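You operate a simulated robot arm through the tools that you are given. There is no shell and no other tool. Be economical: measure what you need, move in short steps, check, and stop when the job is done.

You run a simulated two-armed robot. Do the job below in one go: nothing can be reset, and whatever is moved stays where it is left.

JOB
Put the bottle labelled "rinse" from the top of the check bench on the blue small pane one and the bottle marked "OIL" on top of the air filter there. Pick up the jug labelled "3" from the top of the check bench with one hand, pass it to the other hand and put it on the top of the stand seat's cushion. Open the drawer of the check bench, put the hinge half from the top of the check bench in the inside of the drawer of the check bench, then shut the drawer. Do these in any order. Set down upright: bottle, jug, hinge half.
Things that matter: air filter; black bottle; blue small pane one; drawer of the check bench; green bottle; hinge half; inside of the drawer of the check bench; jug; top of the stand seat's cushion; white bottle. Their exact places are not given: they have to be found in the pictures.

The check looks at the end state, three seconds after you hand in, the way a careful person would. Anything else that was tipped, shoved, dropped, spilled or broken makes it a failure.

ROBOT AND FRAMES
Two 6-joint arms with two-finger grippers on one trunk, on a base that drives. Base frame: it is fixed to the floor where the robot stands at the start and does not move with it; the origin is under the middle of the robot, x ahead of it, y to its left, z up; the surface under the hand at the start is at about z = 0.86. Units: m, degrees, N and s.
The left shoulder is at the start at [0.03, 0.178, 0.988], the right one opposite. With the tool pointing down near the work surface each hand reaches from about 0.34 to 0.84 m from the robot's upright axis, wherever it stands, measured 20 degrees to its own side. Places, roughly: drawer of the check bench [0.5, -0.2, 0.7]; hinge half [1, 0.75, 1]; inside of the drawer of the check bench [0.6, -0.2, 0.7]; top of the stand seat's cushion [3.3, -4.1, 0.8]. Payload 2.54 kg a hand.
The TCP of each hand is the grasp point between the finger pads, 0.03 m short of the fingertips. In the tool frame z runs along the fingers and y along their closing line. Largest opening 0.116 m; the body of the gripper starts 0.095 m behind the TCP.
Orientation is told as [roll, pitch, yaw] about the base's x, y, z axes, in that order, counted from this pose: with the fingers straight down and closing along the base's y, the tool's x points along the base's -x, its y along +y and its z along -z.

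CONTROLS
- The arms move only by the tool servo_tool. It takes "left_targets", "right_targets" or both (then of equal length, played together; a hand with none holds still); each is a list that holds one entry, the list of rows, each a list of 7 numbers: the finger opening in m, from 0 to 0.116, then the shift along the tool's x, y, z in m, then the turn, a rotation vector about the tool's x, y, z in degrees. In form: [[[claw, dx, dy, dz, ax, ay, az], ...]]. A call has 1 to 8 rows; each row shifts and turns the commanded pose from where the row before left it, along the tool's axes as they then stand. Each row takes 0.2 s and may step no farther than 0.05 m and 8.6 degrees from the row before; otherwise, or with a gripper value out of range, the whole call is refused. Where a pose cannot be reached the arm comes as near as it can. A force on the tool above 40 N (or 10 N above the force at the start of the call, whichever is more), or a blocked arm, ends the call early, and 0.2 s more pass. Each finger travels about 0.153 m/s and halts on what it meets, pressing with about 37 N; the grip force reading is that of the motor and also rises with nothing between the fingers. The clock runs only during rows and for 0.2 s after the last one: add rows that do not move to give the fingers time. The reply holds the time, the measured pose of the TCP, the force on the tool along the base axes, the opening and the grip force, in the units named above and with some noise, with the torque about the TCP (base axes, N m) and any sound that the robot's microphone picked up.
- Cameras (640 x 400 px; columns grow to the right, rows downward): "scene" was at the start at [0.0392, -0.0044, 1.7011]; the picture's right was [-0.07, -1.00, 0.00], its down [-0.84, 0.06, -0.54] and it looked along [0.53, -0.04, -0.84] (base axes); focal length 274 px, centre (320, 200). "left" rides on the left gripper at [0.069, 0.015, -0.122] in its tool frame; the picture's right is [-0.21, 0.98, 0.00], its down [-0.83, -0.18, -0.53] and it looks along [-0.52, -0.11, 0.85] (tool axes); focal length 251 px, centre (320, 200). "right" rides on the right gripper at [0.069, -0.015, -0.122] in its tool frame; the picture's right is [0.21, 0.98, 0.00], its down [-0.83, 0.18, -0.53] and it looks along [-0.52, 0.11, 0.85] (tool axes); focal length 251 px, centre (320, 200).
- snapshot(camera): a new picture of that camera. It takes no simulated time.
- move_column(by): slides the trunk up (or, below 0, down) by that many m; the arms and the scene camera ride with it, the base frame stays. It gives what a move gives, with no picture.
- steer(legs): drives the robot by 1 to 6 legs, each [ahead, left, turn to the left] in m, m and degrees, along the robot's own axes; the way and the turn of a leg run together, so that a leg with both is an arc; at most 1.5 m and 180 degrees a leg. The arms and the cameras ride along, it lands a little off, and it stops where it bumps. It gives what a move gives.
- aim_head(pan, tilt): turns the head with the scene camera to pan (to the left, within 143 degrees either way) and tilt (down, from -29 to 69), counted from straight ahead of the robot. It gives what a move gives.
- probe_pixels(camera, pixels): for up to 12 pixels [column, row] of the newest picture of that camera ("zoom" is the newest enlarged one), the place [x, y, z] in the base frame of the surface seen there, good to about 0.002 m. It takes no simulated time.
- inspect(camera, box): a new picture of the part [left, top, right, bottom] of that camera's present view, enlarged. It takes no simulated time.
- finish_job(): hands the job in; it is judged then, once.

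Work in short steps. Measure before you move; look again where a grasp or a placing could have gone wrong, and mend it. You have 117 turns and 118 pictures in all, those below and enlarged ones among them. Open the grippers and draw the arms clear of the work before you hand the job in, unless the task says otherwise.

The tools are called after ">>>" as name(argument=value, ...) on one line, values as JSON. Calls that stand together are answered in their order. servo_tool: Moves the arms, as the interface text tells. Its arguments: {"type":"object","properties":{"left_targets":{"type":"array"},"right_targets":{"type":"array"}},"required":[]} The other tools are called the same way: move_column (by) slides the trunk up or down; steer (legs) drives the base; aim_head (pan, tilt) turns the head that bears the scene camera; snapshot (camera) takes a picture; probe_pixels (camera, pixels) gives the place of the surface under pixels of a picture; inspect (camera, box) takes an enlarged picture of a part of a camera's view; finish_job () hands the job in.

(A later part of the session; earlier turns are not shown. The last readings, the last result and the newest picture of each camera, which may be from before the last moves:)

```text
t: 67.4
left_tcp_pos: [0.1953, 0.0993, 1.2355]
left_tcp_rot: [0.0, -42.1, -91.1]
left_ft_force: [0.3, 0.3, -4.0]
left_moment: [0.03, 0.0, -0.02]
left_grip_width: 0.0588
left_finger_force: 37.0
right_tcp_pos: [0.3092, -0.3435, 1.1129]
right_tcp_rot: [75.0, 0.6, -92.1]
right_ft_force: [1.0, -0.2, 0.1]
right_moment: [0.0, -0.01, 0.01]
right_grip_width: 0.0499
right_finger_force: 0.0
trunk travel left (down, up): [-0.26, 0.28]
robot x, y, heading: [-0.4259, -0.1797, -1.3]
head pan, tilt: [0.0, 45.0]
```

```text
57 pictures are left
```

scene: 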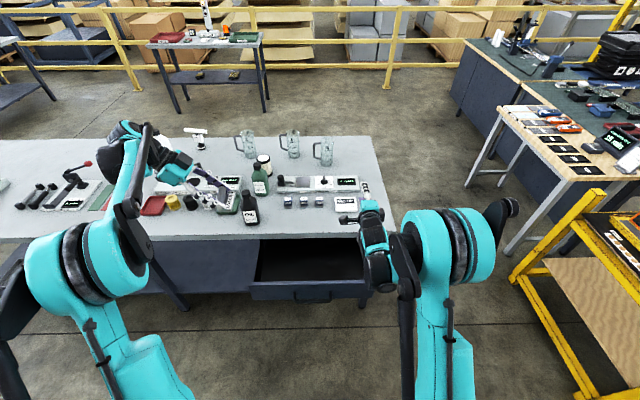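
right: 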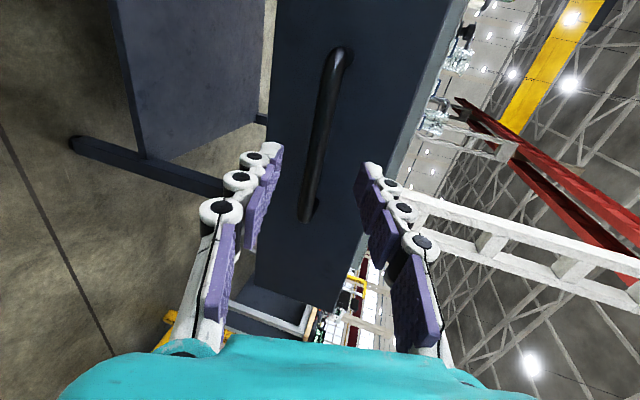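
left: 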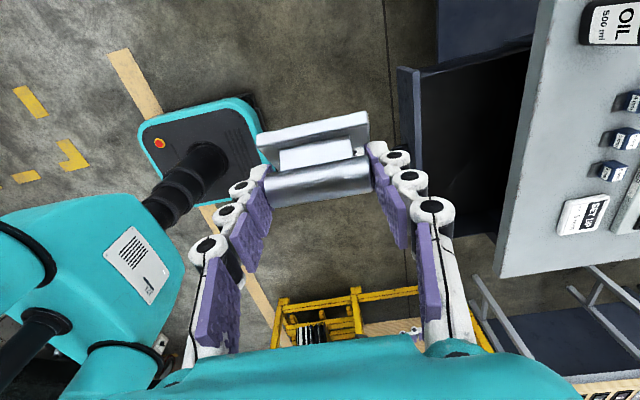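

I enlarge the hinge in the left hand to check it is level, and the drawer.

>>> inspect(camera="scene", box=[180, 160, 280, 230])

>>> probe_pixels(camera="zoom", pixels=[[240, 285], [200, 275], [270, 290], [230, 265], [220, 250]])

>>> probe_pixels(camera="scene", pixels=[[300, 286], [300, 270], [300, 255], [262, 255], [358, 255], [300, 238], [252, 290], [364, 285]])

```text
5.71 times, centred on (230, 195) of scene
```

zoom: 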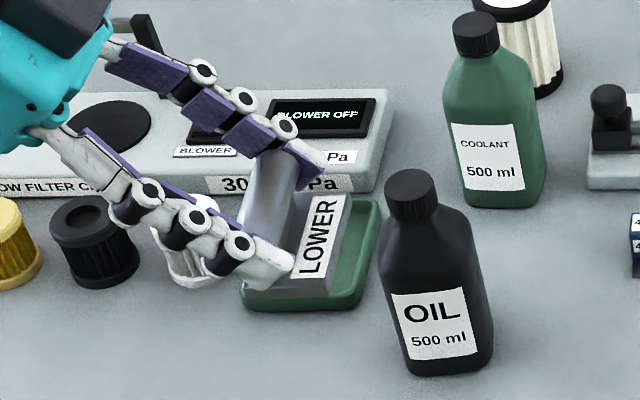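

```text
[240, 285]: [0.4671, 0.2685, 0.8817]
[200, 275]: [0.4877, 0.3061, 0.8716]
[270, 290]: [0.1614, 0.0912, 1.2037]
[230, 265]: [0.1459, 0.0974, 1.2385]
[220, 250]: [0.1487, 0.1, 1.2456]
```

```text
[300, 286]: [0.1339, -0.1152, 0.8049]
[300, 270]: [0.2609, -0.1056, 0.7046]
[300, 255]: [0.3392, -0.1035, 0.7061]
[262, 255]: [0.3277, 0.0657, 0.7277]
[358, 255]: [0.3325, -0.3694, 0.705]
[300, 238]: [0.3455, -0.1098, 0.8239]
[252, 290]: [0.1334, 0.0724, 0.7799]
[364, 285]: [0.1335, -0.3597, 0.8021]
```

The hinge is level ("LOWER" label up), its bottom ≈0.037 below the TCP. I move horizontally over the drawer to (0.223,−0.13), then start down.

>>> servo_tool(left_targets=[[[0.04, -0.0283, 0.0053, 0.0255, 0, 0, 0], [0.04, -0.0283, 0.0053, 0.0255, 0, 0, 0], [0.04, -0.0283, 0.0053, 0.0255, 0, 0, 0], [0.04, -0.0283, 0.0053, 0.0255, 0, 0, 0], [0.04, -0.0283, 0.0053, 0.0255, 0, 0, 0], [0.04, -0.0283, 0.0053, 0.0255, 0, 0, 0]]])

>>> servo_tool(left_targets=[[[0.04, 0.027, 0, 0.03, 0, 0, 0], [0.04, 0.027, 0, 0.03, 0, 0, 0], [0.04, 0.027, 0, 0.03, 0, 0, 0], [0.04, 0.027, 0, 0.03, 0, 0, 0], [0.04, 0.027, 0, 0.03, 0, 0, 0], [0.04, 0.027, 0, 0.03, 0, 0, 0], [0.04, 0.027, 0, 0.03, 0, 0, 0]]])

>>> snapshot(camera="scene")

>>> snapshot(camera="left")

```text
t: 68.8
left_tcp_pos: [0.2217, -0.1309, 1.2365]
left_tcp_rot: [-0.1, -41.8, -91.1]
left_ft_force: [-0.1, -0.5, -3.2]
left_moment: [0.07, -0.01, -0.03]
left_grip_width: 0.0587
left_finger_force: 36.7
right_tcp_pos: [0.3086, -0.3464, 1.1123]
right_tcp_rot: [75.0, 0.6, -92.1]
right_ft_force: [0.1, -0.1, -0.2]
right_moment: [0.01, -0.04, 0.04]
right_grip_width: 0.0501
right_finger_force: 0.0
trunk travel left (down, up): [-0.26, 0.28]
robot x, y, heading: [-0.4291, -0.1782, -1.2]
head pan, tilt: [0.0, 45.0]
```

```text
t: 70.4
left_tcp_pos: [0.2248, -0.1291, 0.9512]
left_tcp_rot: [0.0, -41.9, -91.1]
left_ft_force: [0.2, 0.5, -2.5]
left_moment: [0.04, 0.05, 0.03]
left_grip_width: 0.0588
left_finger_force: 37.1
right_tcp_pos: [0.3099, -0.3441, 1.1112]
right_tcp_rot: [75.1, 0.7, -92.1]
right_ft_force: [0.6, 0.7, -0.3]
right_moment: [0.04, 0.0, 0.01]
right_grip_width: 0.0498
right_finger_force: 0.0
trunk travel left (down, up): [-0.26, 0.28]
robot x, y, heading: [-0.4268, -0.1768, -1.0]
head pan, tilt: [0.0, 45.0]
```

```text
55 pictures are left
```

scene: 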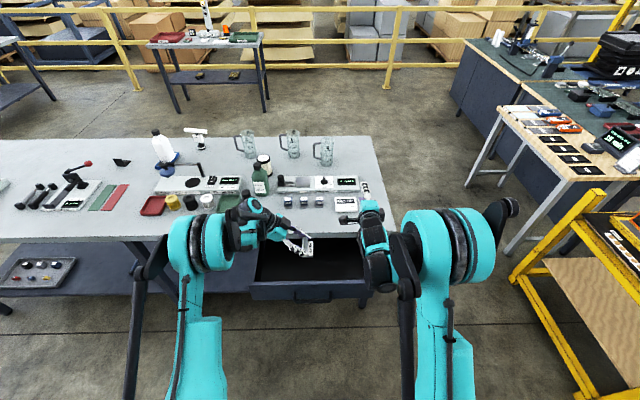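

```text
54 pictures are left
```

left: 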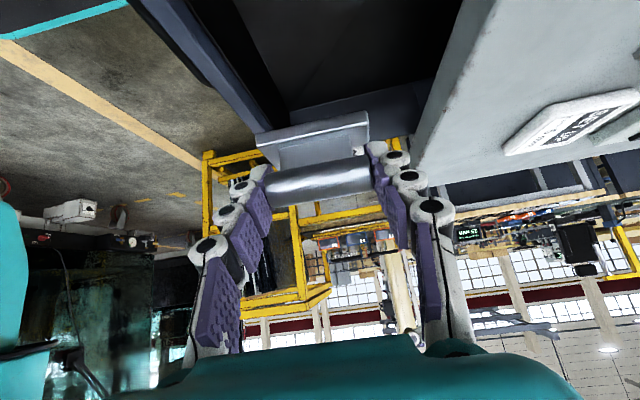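

I check the clearance between the left wrist and the OIL bottle / bench edge before descending further.

>>> inspect(camera="scene", box=[190, 170, 350, 300])

>>> probe_pixels(camera="zoom", pixels=[[200, 110], [160, 150], [180, 100], [260, 150], [290, 180], [340, 220], [420, 240], [450, 250], [230, 95], [310, 170]])

```text
3.08 times, centred on (270, 235) of scene
```

zoom: 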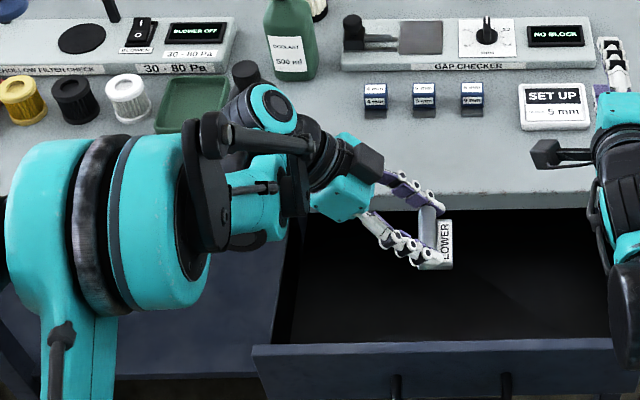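

```text
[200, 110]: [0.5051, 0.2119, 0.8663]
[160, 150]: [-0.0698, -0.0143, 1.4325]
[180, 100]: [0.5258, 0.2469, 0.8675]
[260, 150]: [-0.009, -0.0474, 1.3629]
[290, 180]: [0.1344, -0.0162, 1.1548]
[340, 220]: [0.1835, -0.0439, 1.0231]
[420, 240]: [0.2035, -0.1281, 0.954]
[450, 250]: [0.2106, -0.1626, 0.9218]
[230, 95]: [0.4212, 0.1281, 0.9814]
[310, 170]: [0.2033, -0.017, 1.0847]
```

Wrist is well clear of the bottle. I descend 0.17 m in steps.

>>> servo_tool(left_targets=[[[0.04, 0.0268, 0, 0.0297, 0, 0, 0], [0.04, 0.0268, 0, 0.0297, 0, 0, 0], [0.04, 0.0268, 0, 0.0297, 0, 0, 0], [0.04, 0.0268, 0, 0.0297, 0, 0, 0], [0.04, 0.0134, 0, 0.0149, 0, 0, 0], [0.04, 0, 0, 0, 0, 0, 0]]])

>>> inspect(camera="scene", box=[190, 170, 350, 300])

>>> probe_pixels(camera="zoom", pixels=[[450, 280], [445, 310], [450, 320], [430, 315], [440, 290]])

```text
t: 71.8
left_tcp_pos: [0.2162, -0.13, 0.7838]
left_tcp_rot: [0.0, -41.9, -91.0]
left_ft_force: [-0.6, 0.9, -2.9]
left_moment: [0.0, -0.02, 0.0]
left_grip_width: 0.059
left_finger_force: 36.5
left hand out of reach, approached as far as the arm can: row 5
right_tcp_pos: [0.3091, -0.3448, 1.1128]
right_tcp_rot: [75.0, 0.6, -92.1]
right_ft_force: [0.4, 0.1, 0.5]
right_moment: [0.02, -0.01, 0.02]
right_grip_width: 0.0501
right_finger_force: 0.1
trunk travel left (down, up): [-0.26, 0.28]
robot x, y, heading: [-0.4265, -0.1766, -0.9]
head pan, tilt: [0.0, 45.0]
```

```text
3.08 times, centred on (270, 235) of scene
```

zoom: 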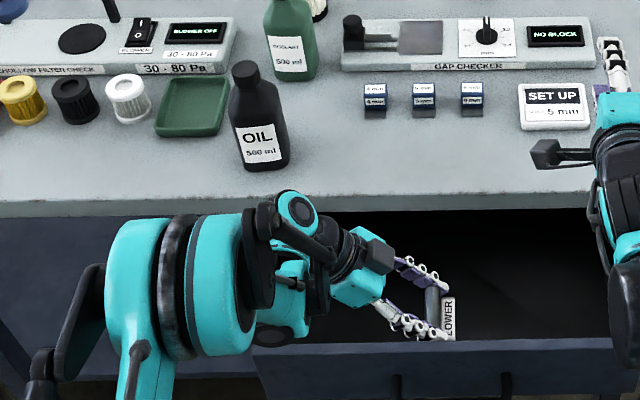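

```text
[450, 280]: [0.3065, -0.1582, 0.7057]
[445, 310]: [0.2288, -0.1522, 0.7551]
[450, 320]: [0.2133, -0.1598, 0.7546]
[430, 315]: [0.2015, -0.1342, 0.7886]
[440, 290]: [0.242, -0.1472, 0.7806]
```

The arm reached its low limit, with the plate bottom ≈0.745 versus floor 0.705. I lower the trunk 0.035 m instead.

>>> move_column(by=-0.035)

```text
t: 72.6
left_tcp_pos: [0.2154, -0.1301, 0.7502]
left_tcp_rot: [0.1, -41.8, -91.2]
left_ft_force: [-0.6, 0.5, -2.2]
left_moment: [0.07, -0.02, 0.02]
left_grip_width: 0.059
left_finger_force: 36.9
right_tcp_pos: [0.3084, -0.3452, 1.0782]
right_tcp_rot: [75.1, 0.6, -92.1]
right_ft_force: [-0.4, 0.6, -0.6]
right_moment: [-0.01, -0.02, -0.01]
right_grip_width: 0.0499
right_finger_force: 0.0
trunk travel left (down, up): [-0.225, 0.315]
robot x, y, heading: [-0.4276, -0.183, -1.0]
head pan, tilt: [0.0, 45.0]
```

Not yet touching; I lower another 5 mm and check the force.

>>> move_column(by=-0.006)

>>> inspect(camera="scene", box=[260, 220, 340, 290])

>>> probe_pixels(camera="zoom", pixels=[[330, 200], [315, 250], [330, 250], [325, 270], [345, 240], [340, 210]])

```text
t: 73.1
left_tcp_pos: [0.2165, -0.1304, 0.7449]
left_tcp_rot: [0.1, -41.9, -91.2]
left_ft_force: [-0.5, 0.7, 12.1]
left_moment: [0.12, 0.51, 0.0]
left_grip_width: 0.0588
left_finger_force: 37.3
right_tcp_pos: [0.3083, -0.3449, 1.0729]
right_tcp_rot: [75.1, 0.6, -92.1]
right_ft_force: [-0.7, 0.0, 0.0]
right_moment: [0.0, -0.02, 0.02]
right_grip_width: 0.0499
right_finger_force: 0.0
trunk travel left (down, up): [-0.219, 0.321]
robot x, y, heading: [-0.423, -0.1778, -1.0]
head pan, tilt: [0.0, 45.0]
```

```text
5.71 times, centred on (300, 255) of scene
```

zoom: 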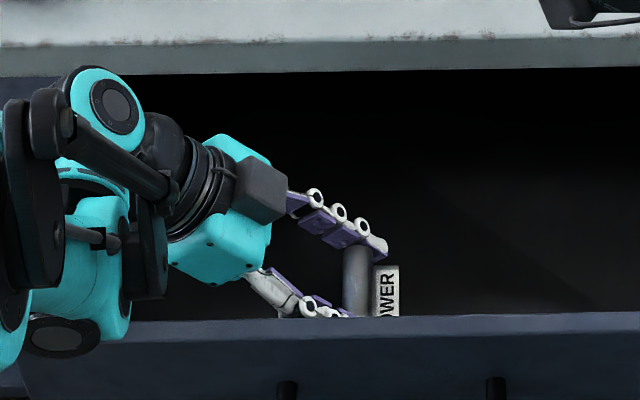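

```text
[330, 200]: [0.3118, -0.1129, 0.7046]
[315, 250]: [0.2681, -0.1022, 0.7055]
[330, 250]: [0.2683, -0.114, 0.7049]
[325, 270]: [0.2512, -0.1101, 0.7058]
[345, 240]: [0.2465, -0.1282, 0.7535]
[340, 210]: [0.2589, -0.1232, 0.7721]
```

Contact made (12 N up). I open to 0.08 and withdraw along the tool axis, then up.

>>> servo_tool(left_targets=[[[0.065, 0, 0, 0, 0, 0, 0], [0.08, 0, 0, 0, 0, 0, 0], [0.08, 0, 0, 0, 0, 0, 0], [0.08, 0, 0, -0.03, 0, 0, 0], [0.08, -0.01, 0, -0.04, 0, 0, 0], [0.08, -0.0268, 0, -0.0297, 0, 0, 0], [0.08, -0.0268, 0, -0.0297, 0, 0, 0], [0.08, -0.0268, 0, -0.0297, 0, 0, 0]]])

>>> move_column(by=0.1)

>>> snapshot(camera="left")

>>> inspect(camera="scene", box=[190, 170, 390, 310])

```text
t: 74.9
left_tcp_pos: [0.2141, -0.0934, 0.9229]
left_tcp_rot: [0.2, -41.9, -91.2]
left_ft_force: [-0.6, 0.2, 0.6]
left_moment: [0.0, -0.02, 0.01]
left_grip_width: 0.0801
left_finger_force: 0.1
right_tcp_pos: [0.3073, -0.3447, 1.0724]
right_tcp_rot: [75.1, 0.7, -92.1]
right_ft_force: [-0.4, -0.6, 0.7]
right_moment: [0.0, 0.0, -0.02]
right_grip_width: 0.0499
right_finger_force: 0.0
trunk travel left (down, up): [-0.219, 0.321]
robot x, y, heading: [-0.4281, -0.1792, -1.1]
head pan, tilt: [0.0, 45.0]
```

```text
t: 76.2
left_tcp_pos: [0.2156, -0.0918, 1.0216]
left_tcp_rot: [0.1, -41.9, -91.0]
left_ft_force: [-0.2, 0.3, -1.0]
left_moment: [0.01, 0.04, -0.01]
left_grip_width: 0.08
left_finger_force: 0.0
right_tcp_pos: [0.3091, -0.344, 1.1725]
right_tcp_rot: [75.1, 0.6, -92.1]
right_ft_force: [-0.3, 0.2, 0.2]
right_moment: [-0.01, 0.03, -0.03]
right_grip_width: 0.05
right_finger_force: 0.1
trunk travel left (down, up): [-0.319, 0.221]
robot x, y, heading: [-0.4274, -0.1772, -1.4]
head pan, tilt: [0.0, 45.0]
```

```text
50 pictures are left
```

left: 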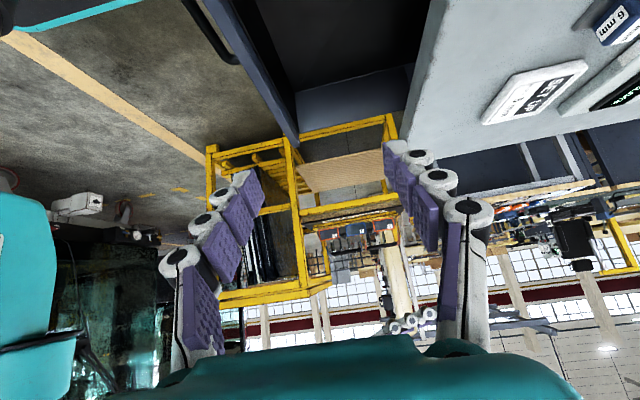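

```text
2.86 times, centred on (290, 240) of scene
```

zoom: 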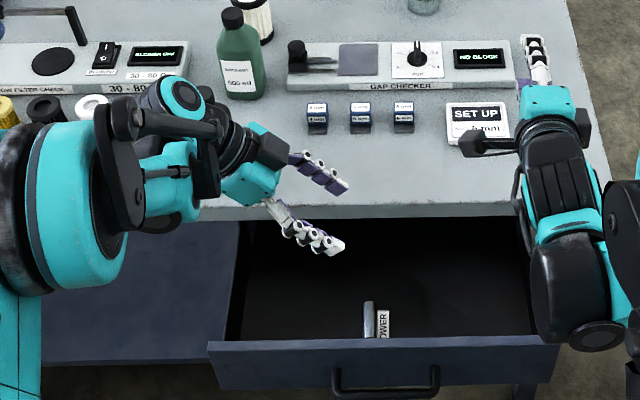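

The hinge half stands upright in the drawer. I lift the left arm away up and left, then untilt and unyaw it while the robot backs off.

>>> servo_tool(left_targets=[[[0.08, 0.0025, 0, -0.047, 0, 0, 0], [0.08, 0.0025, 0, -0.047, 0, 0, 0], [0.08, 0.0025, 0, -0.047, 0, 0, 0], [0.08, 0.0025, 0, -0.047, 0, 0, 0], [0.08, 0.0025, 0, -0.047, 0, 0, 0], [0.08, 0.0025, 0, -0.047, 0, 0, 0], [0.08, 0, 0, 0, 0, 8.4, 0], [0.08, 0, 0, 0, 0, 8.4, 0]]])

>>> steer(legs=[[-0.28, 0, 1]])

>>> servo_tool(left_targets=[[[0.08, 0, 0, 0, 0, 8.4, 0], [0.08, 0, 0, 0, 0, 8.4, 0], [0.08, 0, 0, 0, 0, 8.4, 0], [0.08, 0, 0, 0, 0, 0, -8.5], [0.08, 0, 0, 0, 0, 0, -8.5], [0.08, 0, 0, 0, 0, 0, -8.5], [0.08, 0, 0, 0, 0, 0, -8.5], [0.08, 0, 0, 0, 0, 0, -8.5]]], right_targets=[[[0.05, 0.03, 0, 0, 0, 0, 0], [0.05, 0.03, 0, 0, 0, 0, 0], [0.05, 0.03, 0, 0, 0, 0, 0], [0.05, 0.03, 0, 0, 0, 0, 0], [0.05, 0.03, 0, 0, 0, 0, 0], [0.05, 0.03, 0, 0, 0, 0, 0], [0.05, 0, 0, 0, 0, 0, 0], [0.05, 0, 0, 0, 0, 0, 0]]])

>>> move_column(by=-0.3)

```text
t: 78.0
left_tcp_pos: [0.2193, 0.1079, 1.2233]
left_tcp_rot: [0.1, -25.0, -91.1]
left_ft_force: [0.3, 0.0, -0.1]
left_moment: [0.0, 0.01, -0.03]
left_grip_width: 0.08
left_finger_force: 0.0
right_tcp_pos: [0.3086, -0.3459, 1.173]
right_tcp_rot: [75.0, 0.6, -92.1]
right_ft_force: [-1.0, 0.0, -0.1]
right_moment: [-0.01, 0.01, 0.01]
right_grip_width: 0.05
right_finger_force: 0.1
trunk travel left (down, up): [-0.319, 0.221]
robot x, y, heading: [-0.4282, -0.1787, -1.2]
head pan, tilt: [0.0, 45.0]
```

```text
t: 80.0
left_tcp_pos: [-0.0656, 0.1211, 1.2228]
left_tcp_rot: [0.1, -25.1, -90.0]
left_ft_force: [1.0, 0.1, 1.2]
left_moment: [0.01, 0.0, -0.02]
left_grip_width: 0.0799
left_finger_force: 0.1
right_tcp_pos: [0.0327, -0.3284, 1.1718]
right_tcp_rot: [75.0, 0.6, -91.1]
right_ft_force: [-0.4, 0.8, 0.1]
right_moment: [0.0, 0.04, 0.02]
right_grip_width: 0.0501
right_finger_force: 0.0
trunk travel left (down, up): [-0.319, 0.221]
robot x, y, heading: [-0.7064, -0.1744, -0.1]
head pan, tilt: [0.0, 45.0]
```

```text
t: 81.8
left_tcp_pos: [-0.066, 0.1219, 1.2223]
left_tcp_rot: [0.1, 0.0, -47.4]
left_ft_force: [-0.5, 0.0, 0.1]
left_moment: [-0.01, -0.01, -0.01]
left_grip_width: 0.0801
left_finger_force: 0.0
right_tcp_pos: [0.0358, -0.1485, 1.1749]
right_tcp_rot: [75.1, 0.6, -91.0]
right_ft_force: [0.2, 0.5, 0.0]
right_moment: [0.02, -0.03, 0.01]
right_grip_width: 0.0499
right_finger_force: 0.0
trunk travel left (down, up): [-0.319, 0.221]
robot x, y, heading: [-0.7059, -0.1752, -0.1]
head pan, tilt: [0.0, 45.0]
```

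```text
t: 84.8
left_tcp_pos: [-0.0659, 0.1211, 0.9227]
left_tcp_rot: [0.1, 0.0, -47.7]
left_ft_force: [0.3, 0.6, 0.5]
left_moment: [0.0, 0.02, -0.03]
left_grip_width: 0.0798
left_finger_force: 0.0
right_tcp_pos: [0.0346, -0.1496, 0.8751]
right_tcp_rot: [75.1, 0.6, -91.1]
right_ft_force: [-0.4, 1.5, -0.3]
right_moment: [0.01, -0.03, -0.01]
right_grip_width: 0.0498
right_finger_force: 0.0
trunk travel left (down, up): [-0.019, 0.521]
robot x, y, heading: [-0.7068, -0.172, -0.2]
head pan, tilt: [0.0, 45.0]
```

I lower the right hand 0.105 m in front of the handle and unyaw the left hand further.

>>> servo_tool(left_targets=[[[0.08, 0, 0, -0.03, 0, 0, -8.5], [0.08, 0, 0, -0.03, 0, 0, -8.5], [0.08, 0, 0, -0.03, 0, 0, -8.5], [0.08, 0, 0, -0.03, 0, 0, -8.5], [0.08, 0, 0, -0.03, 0, 0, -8.5], [0.08, 0, 0, -0.03, 0, 0, -5]]], right_targets=[[[0.05, 0, -0.0254, 0.0068, 0, 0, 0], [0.05, 0, -0.0254, 0.0068, 0, 0, 0], [0.05, 0, -0.0254, 0.0068, 0, 0, 0], [0.05, -0.008, -0.0254, 0.0068, 0, 0, 0], [0.05, 0, 0, 0, 0, 0, 0], [0.05, 0, 0, 0, 0, 0, 0]]])

>>> snapshot(camera="right")

```text
t: 86.2
left_tcp_pos: [-0.0675, 0.1209, 1.1029]
left_tcp_rot: [0.1, 0.0, 0.0]
left_ft_force: [-0.6, 0.5, 0.2]
left_moment: [0.0, -0.03, 0.0]
left_grip_width: 0.0798
left_finger_force: 0.0
right_tcp_pos: [0.0324, -0.1565, 0.7688]
right_tcp_rot: [75.1, 0.6, -91.1]
right_ft_force: [-0.1, 0.4, -0.5]
right_moment: [-0.01, -0.03, -0.02]
right_grip_width: 0.0501
right_finger_force: 0.0
trunk travel left (down, up): [-0.019, 0.521]
robot x, y, heading: [-0.7026, -0.174, -0.2]
head pan, tilt: [0.0, 45.0]
```

```text
48 pictures are left
```

right: 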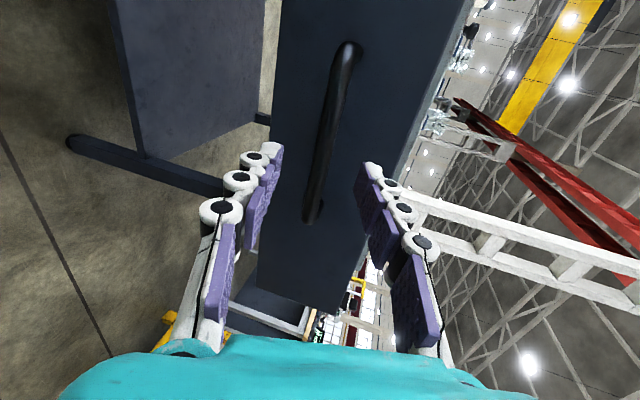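

Same view as before the first grasp. I advance 0.054 m, grip the bar, and drive 0.217 m ahead to shut the drawer.

>>> servo_tool(right_targets=[[[0.05, 0, 0, 0.027, 0, 0, 0], [0.05, 0, 0, 0.027, 0, 0, 0], [0.05, 0, 0, 0, 0, 0, 0], [0.01, 0, 0, 0, 0, 0, 0], [0.005, 0, 0, 0, 0, 0, 0], [0.005, 0, 0, 0, 0, 0, 0]]])

>>> steer(legs=[[0.217, 0, 0]])

>>> snapshot(camera="scene")

>>> inspect(camera="scene", box=[200, 150, 420, 290])

>>> probe_pixels(camera="scene", pixels=[[265, 205], [350, 205], [280, 210], [340, 210], [300, 192]])

```text
t: 87.6
left_tcp_pos: [-0.0683, 0.1216, 1.1037]
left_tcp_rot: [0.2, -0.2, -0.1]
left_ft_force: [0.1, -0.2, 0.4]
left_moment: [0.02, 0.02, 0.0]
left_grip_width: 0.08
left_finger_force: 0.0
right_tcp_pos: [0.0858, -0.1589, 0.7581]
right_tcp_rot: [75.2, 0.5, -91.1]
right_ft_force: [1.3, -0.6, 18.6]
right_moment: [-0.67, -0.13, 0.31]
right_grip_width: 0.0127
right_finger_force: 39.7
trunk travel left (down, up): [-0.019, 0.521]
robot x, y, heading: [-0.7077, -0.1763, -0.1]
head pan, tilt: [0.0, 45.0]
```

```text
t: 89.3
left_tcp_pos: [0.1448, 0.1219, 1.103]
left_tcp_rot: [0.1, -0.2, 0.1]
left_ft_force: [0.3, 0.0, -0.5]
left_moment: [-0.01, -0.02, -0.02]
left_grip_width: 0.0801
left_finger_force: 0.0
right_tcp_pos: [0.2984, -0.1577, 0.7584]
right_tcp_rot: [75.2, 0.5, -90.9]
right_ft_force: [-0.1, -12.9, 25.3]
right_moment: [-0.74, -0.26, -0.06]
right_grip_width: 0.0127
right_finger_force: 39.0
trunk travel left (down, up): [-0.019, 0.521]
robot x, y, heading: [-0.4928, -0.1756, 0.1]
head pan, tilt: [0.0, 45.0]
```

```text
47 pictures are left
```

scene: 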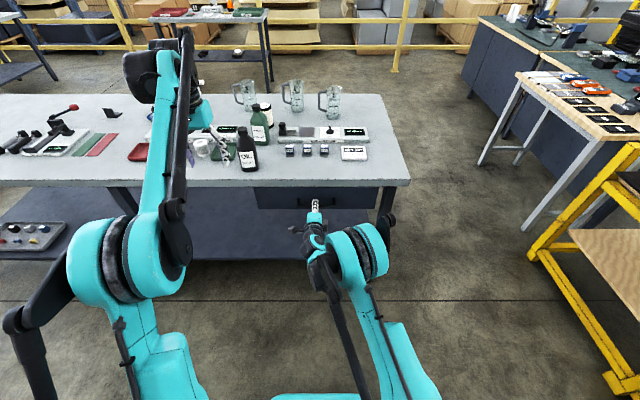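

```text
2.86 times, centred on (310, 220) of scene
```

zoom: 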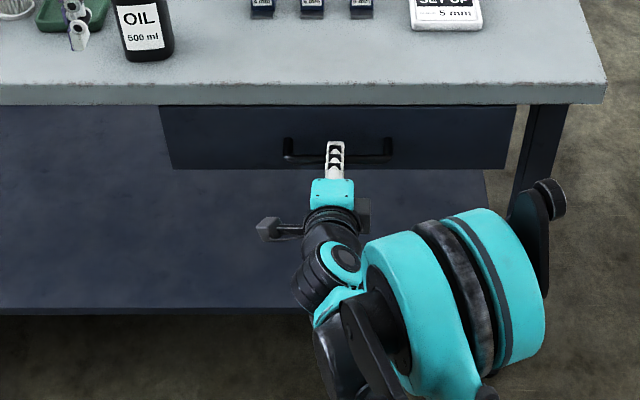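

```text
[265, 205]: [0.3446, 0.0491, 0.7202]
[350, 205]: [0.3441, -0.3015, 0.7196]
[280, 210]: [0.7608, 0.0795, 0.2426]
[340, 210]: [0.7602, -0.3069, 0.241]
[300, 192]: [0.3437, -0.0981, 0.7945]
```

The drawer front is at x=0.344; shut it was at 0.353. I push 0.012 m more.

>>> steer(legs=[[0.012, 0, 0]])

>>> snapshot(camera="scene")

>>> probe_pixels(camera="scene", pixels=[[265, 205], [350, 205], [300, 190], [330, 190]])

```text
t: 90.0
left_tcp_pos: [0.157, 0.1223, 1.103]
left_tcp_rot: [0.0, -0.1, 0.2]
left_ft_force: [-0.9, 0.0, -0.1]
left_moment: [0.02, 0.0, 0.01]
left_grip_width: 0.0801
left_finger_force: 0.0
right_tcp_pos: [0.3097, -0.1566, 0.7562]
right_tcp_rot: [75.1, 0.6, -91.0]
right_ft_force: [-24.7, -4.2, 1.2]
right_moment: [-0.73, 0.04, 0.12]
right_grip_width: 0.0136
right_finger_force: 39.6
trunk travel left (down, up): [-0.019, 0.521]
robot x, y, heading: [-0.4795, -0.1724, -0.0]
head pan, tilt: [0.0, 45.0]
```

```text
45 pictures are left
```

scene: 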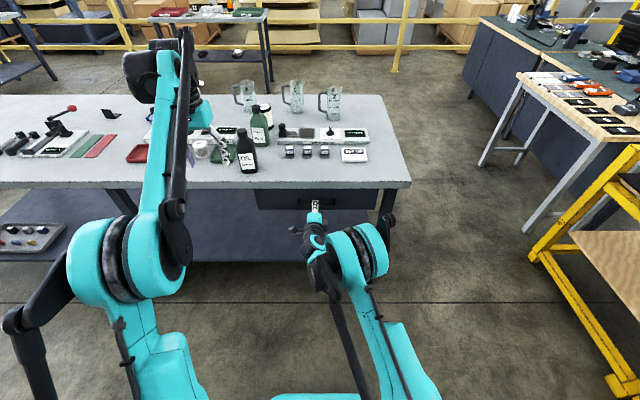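

```text
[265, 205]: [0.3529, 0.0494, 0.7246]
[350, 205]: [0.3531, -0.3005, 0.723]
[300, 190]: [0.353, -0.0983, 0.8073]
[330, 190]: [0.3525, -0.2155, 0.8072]
```

The drawer is shut (front at 0.353 again). I release the handle, back off, and raise the trunk.

>>> servo_tool(right_targets=[[[0.03, 0, 0, 0, 0, 0, 0], [0.05, 0, 0, 0, 0, 0, 0], [0.05, 0, 0, 0, 0, 0, 0], [0.05, 0, 0, -0.03, 0, 0, 0], [0.05, 0, 0, -0.03, 0, 0, 0]]])

>>> steer(legs=[[-0.1, 0, 0]])

>>> move_column(by=0.25)

>>> servo_tool(right_targets=[[[0.08, -0.03, 0.02, 0, 8.5, 0, 0], [0.08, -0.03, 0, 0, 8.5, 0, 0], [0.08, 0, 0, 0, 8.5, 0, 0], [0.08, 0, 0, 0, 8.5, 0, 0], [0.08, 0, 0, 0, 8.5, 0, 0], [0.08, 0, 0, 0, 8.5, 0, 0], [0.08, 0, 0, 0, 8.5, 0, 0], [0.08, 0, 0, 0, 8.5, 0, 0]]])

>>> snapshot(camera="scene")

```text
t: 91.2
left_tcp_pos: [0.159, 0.1234, 1.1026]
left_tcp_rot: [0.1, -0.1, 0.1]
left_ft_force: [-0.4, -0.5, 0.1]
left_moment: [0.03, 0.0, -0.01]
left_grip_width: 0.0799
left_finger_force: 0.0
right_tcp_pos: [0.2541, -0.1577, 0.7725]
right_tcp_rot: [75.1, 0.7, -91.0]
right_ft_force: [0.0, 0.3, -0.1]
right_moment: [0.01, -0.01, -0.02]
right_grip_width: 0.0498
right_finger_force: 0.1
trunk travel left (down, up): [-0.019, 0.521]
robot x, y, heading: [-0.4846, -0.1774, -0.0]
head pan, tilt: [0.0, 45.0]
```

```text
t: 92.4
left_tcp_pos: [0.0573, 0.1242, 1.1041]
left_tcp_rot: [0.1, 0.0, 0.2]
left_ft_force: [0.4, -0.6, 0.3]
left_moment: [-0.01, -0.04, -0.01]
left_grip_width: 0.0801
left_finger_force: 0.1
right_tcp_pos: [0.1515, -0.1567, 0.7714]
right_tcp_rot: [75.1, 0.6, -90.9]
right_ft_force: [-0.8, 0.4, 1.1]
right_moment: [0.01, 0.0, 0.02]
right_grip_width: 0.05
right_finger_force: 0.1
trunk travel left (down, up): [-0.019, 0.521]
robot x, y, heading: [-0.5799, -0.1777, -0.0]
head pan, tilt: [0.0, 45.0]
```

```text
t: 95.0
left_tcp_pos: [0.0588, 0.125, 1.3522]
left_tcp_rot: [0.0, -0.1, 0.2]
left_ft_force: [0.5, -0.1, -0.4]
left_moment: [0.0, -0.02, 0.0]
left_grip_width: 0.0802
left_finger_force: 0.0
right_tcp_pos: [0.1525, -0.1557, 1.021]
right_tcp_rot: [75.0, 0.6, -90.8]
right_ft_force: [-0.4, 0.9, 0.1]
right_moment: [-0.02, 0.01, -0.01]
right_grip_width: 0.0502
right_finger_force: 0.1
trunk travel left (down, up): [-0.269, 0.271]
robot x, y, heading: [-0.5814, -0.1761, 0.1]
head pan, tilt: [0.0, 45.0]
```

```text
t: 96.8
left_tcp_pos: [0.0608, 0.1255, 1.352]
left_tcp_rot: [0.0, 0.1, 0.2]
left_ft_force: [0.2, 0.3, 0.0]
left_moment: [0.0, 0.01, -0.02]
left_grip_width: 0.0799
left_finger_force: 0.2
right_tcp_pos: [0.1368, -0.1552, 1.0397]
right_tcp_rot: [13.4, -11.3, -95.9]
right_ft_force: [0.7, 0.6, -1.2]
right_moment: [-0.02, 0.05, 0.0]
right_grip_width: 0.08
right_finger_force: 0.1
right hand out of reach, approached as far as the arm can: row 4, 5, 6, 7, 8
trunk travel left (down, up): [-0.269, 0.271]
robot x, y, heading: [-0.5796, -0.1751, -0.1]
head pan, tilt: [0.0, 45.0]
```

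```text
44 pictures are left
```

scene: 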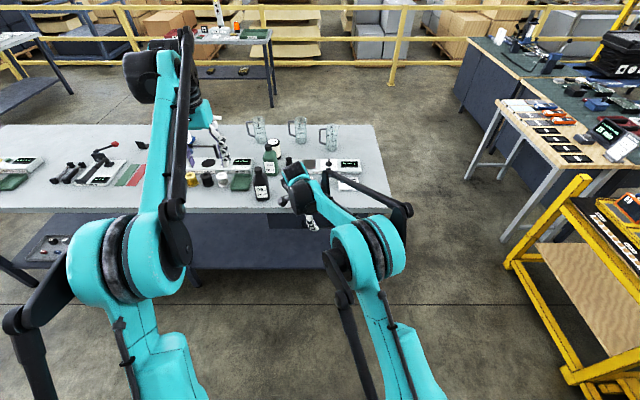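

The right hand is nearly vertical. I raise it and move it right while turning it back toward yaw 0.

>>> servo_tool(right_targets=[[[0.08, -0.02, 0, -0.03, 0, 0, 0], [0.08, -0.02, 0, -0.03, 0, 0, 0], [0.08, -0.02, 0, -0.03, 0, 0, -8.5], [0.08, -0.02, 0, -0.03, 0, 0, -8.5], [0.08, 0, 0, -0.03, 0, 0, -8.5], [0.08, 0, 0, -0.03, 0, 0, -8.5], [0.08, 0, 0, 0, 0, 0, -8.5], [0.08, 0, 0, 0, 0, 0, -8.5]]])

>>> aim_head(pan=-70, tilt=25)

>>> snapshot(camera="scene")

```text
t: 98.5
left_tcp_pos: [0.0592, 0.1235, 1.3532]
left_tcp_rot: [0.2, 0.0, 0.1]
left_ft_force: [0.3, 0.4, 0.2]
left_moment: [-0.01, 0.03, 0.01]
left_grip_width: 0.0799
left_finger_force: 0.1
right_tcp_pos: [0.0915, -0.1962, 1.228]
right_tcp_rot: [-0.5, -17.8, -43.4]
right_ft_force: [0.4, 0.0, 0.1]
right_moment: [0.01, 0.0, 0.01]
right_grip_width: 0.08
right_finger_force: 0.1
trunk travel left (down, up): [-0.269, 0.271]
robot x, y, heading: [-0.5793, -0.1768, 0.2]
head pan, tilt: [0.0, 45.0]
```

```text
t: 100.0
left_tcp_pos: [0.0584, 0.1247, 1.352]
left_tcp_rot: [0.1, -0.1, 0.2]
left_ft_force: [-0.1, -0.6, -0.4]
left_moment: [-0.01, 0.03, 0.01]
left_grip_width: 0.08
left_finger_force: 0.0
right_tcp_pos: [0.0928, -0.1962, 1.2274]
right_tcp_rot: [-0.5, -17.7, -43.6]
right_ft_force: [0.6, 0.3, 0.7]
right_moment: [0.03, 0.0, -0.03]
right_grip_width: 0.0802
right_finger_force: 0.0
trunk travel left (down, up): [-0.269, 0.271]
robot x, y, heading: [-0.5785, -0.1806, 0.0]
head pan, tilt: [-70.0, 25.0]
```

```text
43 pictures are left
```

scene: 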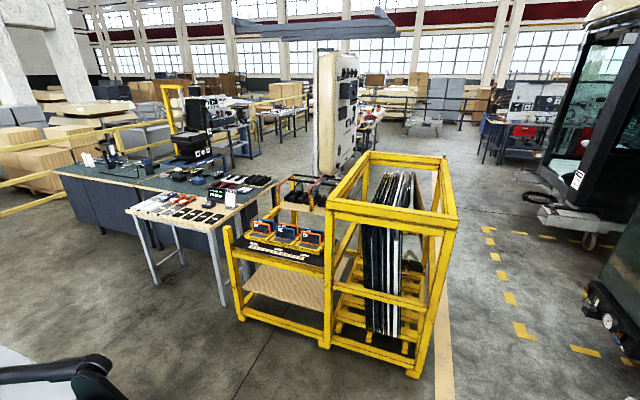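

I enlarge the area where the stand seat should be, around (200,130).

>>> inspect(camera="scene", box=[130, 70, 330, 200])

>>> probe_pixels(camera="scene", pixels=[[410, 375], [325, 345], [242, 318], [228, 250], [155, 283], [220, 303], [450, 350], [250, 190], [185, 130], [230, 140], [350, 185], [390, 160]])

```text
3.08 times, centred on (230, 135) of scene
```

zoom: 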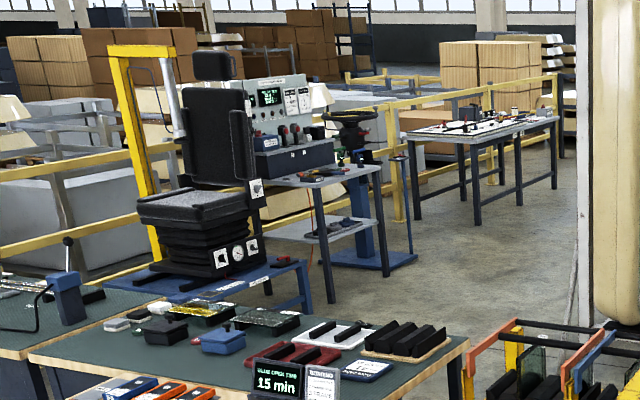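

```text
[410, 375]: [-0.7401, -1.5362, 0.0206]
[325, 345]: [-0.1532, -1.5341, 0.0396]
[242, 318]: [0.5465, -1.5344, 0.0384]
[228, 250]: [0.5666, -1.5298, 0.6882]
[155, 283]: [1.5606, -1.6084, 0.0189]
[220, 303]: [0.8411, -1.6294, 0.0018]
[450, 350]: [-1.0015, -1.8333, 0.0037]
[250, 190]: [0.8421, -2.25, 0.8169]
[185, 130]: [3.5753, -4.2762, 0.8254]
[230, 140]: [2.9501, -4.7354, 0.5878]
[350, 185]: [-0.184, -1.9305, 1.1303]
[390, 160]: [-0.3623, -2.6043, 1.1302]
```

The seat stands at about (3.4,−4.1), reachable by the corridor y≈−1.05. First OIL: I tuck the right hand away and drive to the bench front.

>>> servo_tool(right_targets=[[[0.08, 0, -0.042, 0, 0, 0, 0], [0.08, 0, -0.042, 0, 0, 0, 0], [0.08, 0, -0.042, 0, 0, 0, 0], [0.08, 0, -0.042, 0, 0, 8.5, 0], [0.08, 0, -0.042, 0, 0, 8.5, 0], [0.08, 0, 0, 0, 0, 0, -8.5], [0.08, 0, 0, 0, 0, 0, -8.5], [0.08, 0, 0, 0, 0, 0, -8.5]]])

>>> steer(legs=[[0.58, 0.09, 0]])

>>> aim_head(pan=0, tilt=55)

>>> snapshot(camera="scene")

>>> snapshot(camera="left")

```text
t: 101.8
left_tcp_pos: [0.0591, 0.1237, 1.3523]
left_tcp_rot: [0.2, -0.2, 0.1]
left_ft_force: [0.4, 0.6, 0.2]
left_moment: [-0.02, -0.03, -0.01]
left_grip_width: 0.08
left_finger_force: 0.0
right_tcp_pos: [-0.0549, -0.3351, 1.231]
right_tcp_rot: [-14.0, -8.1, -17.9]
right_ft_force: [-0.1, 0.2, 0.5]
right_moment: [-0.02, -0.02, 0.0]
right_grip_width: 0.0803
right_finger_force: 0.1
right hand out of reach, approached as far as the arm can: row 4, 5
trunk travel left (down, up): [-0.269, 0.271]
robot x, y, heading: [-0.5802, -0.1732, 0.2]
head pan, tilt: [-70.0, 25.0]
```

```text
t: 105.1
left_tcp_pos: [0.6312, 0.2204, 1.3527]
left_tcp_rot: [0.1, -0.1, 0.5]
left_ft_force: [0.5, 1.0, -0.4]
left_moment: [0.0, -0.01, 0.0]
left_grip_width: 0.0803
left_finger_force: 0.0
right_tcp_pos: [0.5191, -0.2388, 1.2317]
right_tcp_rot: [-13.8, -8.2, -17.7]
right_ft_force: [-0.2, 0.1, 0.1]
right_moment: [-0.02, 0.01, 0.01]
right_grip_width: 0.0799
right_finger_force: 0.0
trunk travel left (down, up): [-0.269, 0.271]
robot x, y, heading: [-0.0097, -0.08, 0.5]
head pan, tilt: [-70.0, 25.0]
```

```text
t: 106.5
left_tcp_pos: [0.6313, 0.2202, 1.3539]
left_tcp_rot: [0.1, -0.1, 0.5]
left_ft_force: [-0.7, 0.2, 0.3]
left_moment: [-0.02, -0.02, 0.01]
left_grip_width: 0.0801
left_finger_force: 0.1
right_tcp_pos: [0.5188, -0.2396, 1.2318]
right_tcp_rot: [-13.9, -8.2, -17.7]
right_ft_force: [0.0, -0.2, 1.6]
right_moment: [0.0, -0.01, 0.05]
right_grip_width: 0.0798
right_finger_force: 0.0
trunk travel left (down, up): [-0.269, 0.271]
robot x, y, heading: [-0.0062, -0.0813, 0.4]
head pan, tilt: [0.0, 55.0]
```

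```text
41 pictures are left
```

scene: 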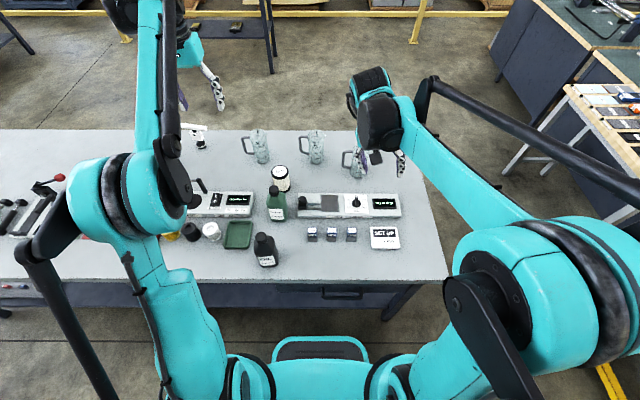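

```text
40 pictures are left
```

left: 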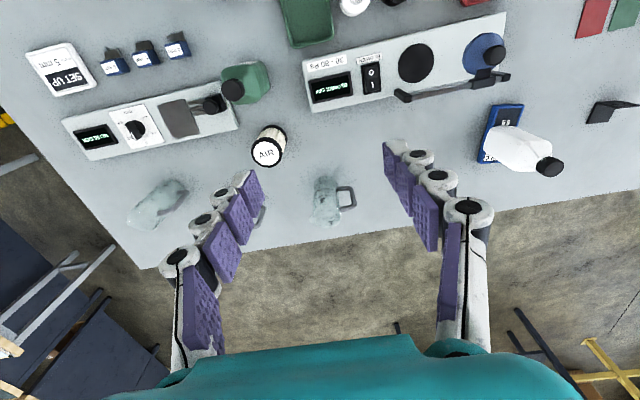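

All in view. I enlarge OIL bottle and filter and probe them.

>>> inspect(camera="scene", box=[230, 150, 310, 275])

>>> probe_pixels(camera="scene", pixels=[[261, 237], [265, 236], [269, 237], [257, 250], [275, 250], [266, 250], [258, 258], [276, 257], [268, 266], [280, 168], [275, 170], [286, 170]])

>>> probe_pixels(camera="left", pixels=[[267, 151], [260, 151], [274, 151], [267, 143], [267, 160], [280, 131], [278, 138], [257, 143]])

```text
3.20 times, centred on (270, 212) of scene
```

zoom: 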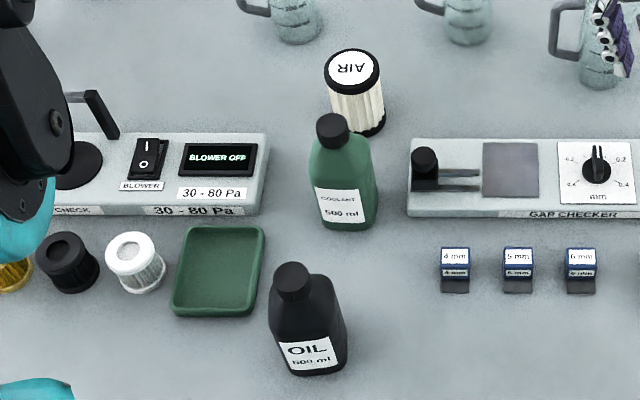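

```text
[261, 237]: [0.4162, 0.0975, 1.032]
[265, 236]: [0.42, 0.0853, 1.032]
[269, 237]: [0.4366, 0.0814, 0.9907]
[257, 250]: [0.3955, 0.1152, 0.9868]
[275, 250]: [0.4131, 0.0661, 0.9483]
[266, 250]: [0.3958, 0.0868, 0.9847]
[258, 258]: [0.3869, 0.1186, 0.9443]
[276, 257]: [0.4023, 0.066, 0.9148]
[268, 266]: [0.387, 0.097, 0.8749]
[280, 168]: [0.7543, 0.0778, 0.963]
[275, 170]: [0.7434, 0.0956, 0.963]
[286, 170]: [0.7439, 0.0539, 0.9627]
```

```text
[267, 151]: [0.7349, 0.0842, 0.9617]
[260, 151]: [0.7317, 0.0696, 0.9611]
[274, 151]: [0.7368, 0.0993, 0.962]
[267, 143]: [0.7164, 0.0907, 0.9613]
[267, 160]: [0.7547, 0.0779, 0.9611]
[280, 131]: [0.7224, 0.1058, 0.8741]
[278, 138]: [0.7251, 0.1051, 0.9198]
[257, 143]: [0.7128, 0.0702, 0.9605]
```

OIL centre ≈(0.418,0.092), yaw ≈ +14°, top 1.032. I move the left hand above it and turn +14°; also probe the filter's rim.

>>> servo_tool(left_targets=[[[0.1, 0.0305, -0.0183, 0.033, 0, 0, 0], [0.1, 0.0305, -0.0183, 0.033, 0, 0, 0], [0.1, 0.0305, -0.0183, 0.033, 0, 0, 0], [0.1, 0.0305, -0.0183, 0.033, 0, 0, 0], [0.1, 0.0305, -0.0183, 0.033, 0, 0, 0], [0.1, 0.0305, -0.0183, 0.033, 0, 0, 0], [0.1, 0.03, -0.0183, 0.033, 0, 0, -7], [0.1, 0, 0, 0, 0, 0, -7]]])

>>> probe_pixels(camera="scene", pixels=[[272.5, 172], [287.5, 172], [280, 166], [280, 178], [275, 167], [285, 177]])

>>> snapshot(camera="left")

```text
t: 108.3
left_tcp_pos: [0.4181, 0.0923, 1.1205]
left_tcp_rot: [0.1, -0.2, 14.7]
left_ft_force: [0.0, -0.1, 1.4]
left_moment: [0.04, 0.04, 0.01]
left_grip_width: 0.1
left_finger_force: 0.1
right_tcp_pos: [0.5188, -0.2395, 1.2321]
right_tcp_rot: [-14.0, -8.2, -17.6]
right_ft_force: [0.2, -0.5, -1.5]
right_moment: [-0.01, 0.01, 0.0]
right_grip_width: 0.08
right_finger_force: 0.1
trunk travel left (down, up): [-0.269, 0.271]
robot x, y, heading: [-0.0065, -0.0816, 0.6]
head pan, tilt: [0.0, 55.0]
```

```text
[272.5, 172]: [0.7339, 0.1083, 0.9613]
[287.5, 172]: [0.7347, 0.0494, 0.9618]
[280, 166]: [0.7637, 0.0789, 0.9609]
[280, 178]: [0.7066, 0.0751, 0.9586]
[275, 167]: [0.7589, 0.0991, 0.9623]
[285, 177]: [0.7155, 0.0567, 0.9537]
```

```text
38 pictures are left
```

left: 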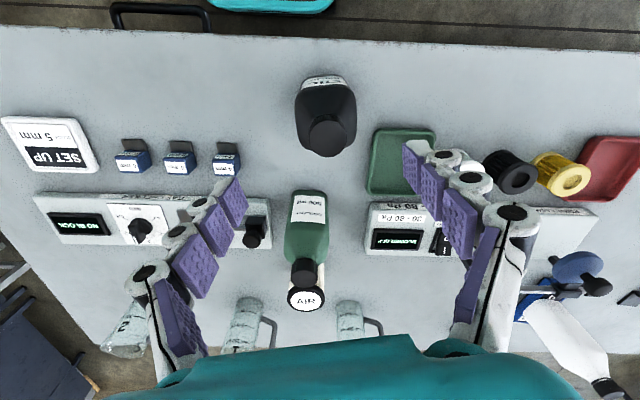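

Filter centre ≈(0.736,0.078), Ø≈0.062. I descend onto the OIL bottle and close.

>>> servo_tool(left_targets=[[[0.1, 0, 0, 0.0415, 0, 0, 0], [0.1, 0, 0, 0.0415, 0, 0, 0], [0.1, 0, 0, 0.0415, 0, 0, 0], [0.1, 0, 0, 0.0415, 0, 0, 0], [0.1, 0, 0, 0, 0, 0, 0], [0.05, 0, 0, 0, 0, 0, 0], [0.04, 0, 0, 0, 0, 0, 0], [0.04, 0, 0, 0, 0, 0, 0]]])

>>> snapshot(camera="left")

```text
t: 110.1
left_tcp_pos: [0.4178, 0.0915, 0.9542]
left_tcp_rot: [0.1, -0.1, 14.6]
left_ft_force: [-4.3, 1.7, 7.4]
left_moment: [-0.13, 0.06, -0.08]
left_grip_width: 0.0659
left_finger_force: 37.2
right_tcp_pos: [0.5186, -0.2396, 1.2322]
right_tcp_rot: [-13.9, -8.3, -17.5]
right_ft_force: [-0.5, -0.5, 0.1]
right_moment: [0.01, -0.04, 0.01]
right_grip_width: 0.0801
right_finger_force: 0.0
trunk travel left (down, up): [-0.269, 0.271]
robot x, y, heading: [-0.0041, -0.0837, 0.3]
head pan, tilt: [0.0, 55.0]
```

```text
37 pictures are left
```

left: 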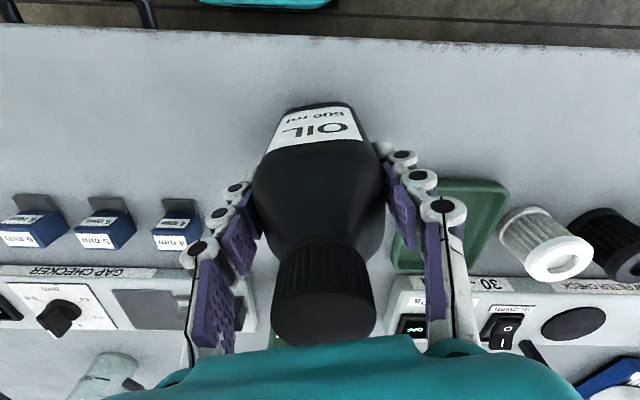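

Gripped (0.066 m). I lift 0.2 m, above the green bottle.

>>> servo_tool(left_targets=[[[0.04, 0, 0, -0.02, 0, 0, 0], [0.04, 0, 0, -0.04, 0, 0, 0], [0.04, 0, 0, -0.045, 0, 0, 0], [0.04, 0, 0, -0.045, 0, 0, 0], [0.04, 0, 0, -0.045, 0, 0, 0], [0.04, 0, 0, -0.02, 0, 0, 0]]])

>>> servo_tool(left_targets=[[[0.04, -0.0435, -0.0133, 0, 0, 0, 0], [0.04, -0.0435, -0.0133, 0, 0, 0, 0], [0.04, -0.0435, -0.0133, 0, 0, 0, 0], [0.04, -0.0435, -0.0133, 0, 0, 0, 0], [0.04, -0.0435, -0.0133, 0, 0, 0, 0], [0.04, -0.0435, -0.0133, 0, 0, 0, 0], [0.04, -0.0434, -0.0134, 0, 0, 0, 0], [0.04, 0, 0, 0, 0, 0, 0]]])

>>> snapshot(camera="left")

>>> inspect(camera="scene", box=[230, 110, 330, 210])

```text
t: 111.5
left_tcp_pos: [0.4192, 0.0923, 1.1707]
left_tcp_rot: [0.2, -0.1, 14.5]
left_ft_force: [0.5, 0.0, -5.6]
left_moment: [-0.01, -0.01, 0.0]
left_grip_width: 0.0659
left_finger_force: 37.4
right_tcp_pos: [0.5199, -0.2392, 1.2324]
right_tcp_rot: [-14.0, -8.2, -17.6]
right_ft_force: [-0.2, -0.5, 0.2]
right_moment: [-0.03, -0.04, 0.01]
right_grip_width: 0.08
right_finger_force: 0.0
trunk travel left (down, up): [-0.269, 0.271]
robot x, y, heading: [-0.0053, -0.0808, 0.3]
head pan, tilt: [0.0, 55.0]
```

```text
t: 113.3
left_tcp_pos: [0.7363, 0.077, 1.1702]
left_tcp_rot: [0.0, 0.0, 14.4]
left_ft_force: [-1.4, -0.5, -5.2]
left_moment: [-0.02, -0.01, -0.01]
left_grip_width: 0.0655
left_finger_force: 36.8
right_tcp_pos: [0.5182, -0.2386, 1.234]
right_tcp_rot: [-13.9, -8.3, -17.6]
right_ft_force: [-0.2, -0.8, 0.5]
right_moment: [0.03, -0.05, 0.03]
right_grip_width: 0.0803
right_finger_force: 0.2
trunk travel left (down, up): [-0.269, 0.271]
robot x, y, heading: [-0.0087, -0.083, 0.6]
head pan, tilt: [0.0, 55.0]
```

```text
36 pictures are left
```

left: 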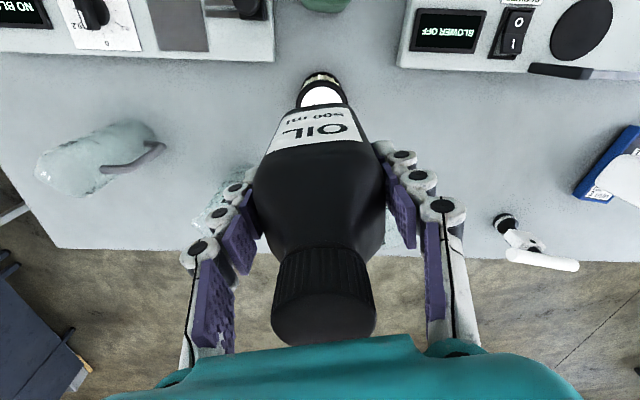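

```text
4.00 times, centred on (280, 160) of scene
```

zoom: 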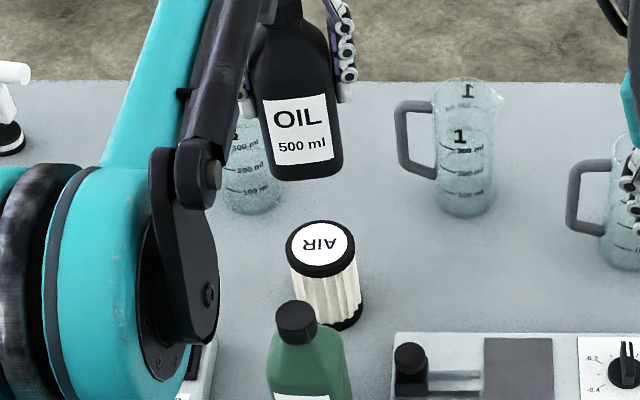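

Above the filter. I probe the bottle's front face and the filter again to verify centring.

>>> probe_pixels(camera="zoom", pixels=[[270, 170], [300, 173], [338, 165], [300, 120], [262, 120], [338, 110], [322, 246], [290, 246], [352, 246], [322, 225], [322, 270]])

>>> probe_pixels(camera="left", pixels=[[255, 180], [383, 185], [320, 290], [320, 320], [290, 300], [350, 300]])

```text
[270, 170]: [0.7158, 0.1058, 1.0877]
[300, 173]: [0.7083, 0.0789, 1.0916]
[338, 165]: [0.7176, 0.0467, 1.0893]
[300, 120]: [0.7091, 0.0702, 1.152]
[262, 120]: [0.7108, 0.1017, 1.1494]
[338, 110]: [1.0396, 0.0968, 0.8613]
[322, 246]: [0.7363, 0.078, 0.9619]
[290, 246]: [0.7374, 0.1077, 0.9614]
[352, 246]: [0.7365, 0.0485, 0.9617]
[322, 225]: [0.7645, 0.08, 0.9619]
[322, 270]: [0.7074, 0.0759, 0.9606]
```

```text
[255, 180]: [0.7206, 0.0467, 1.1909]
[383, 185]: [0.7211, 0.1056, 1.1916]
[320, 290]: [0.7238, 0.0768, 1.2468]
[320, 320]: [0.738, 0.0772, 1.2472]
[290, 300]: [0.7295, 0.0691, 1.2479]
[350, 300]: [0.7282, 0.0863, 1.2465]
```

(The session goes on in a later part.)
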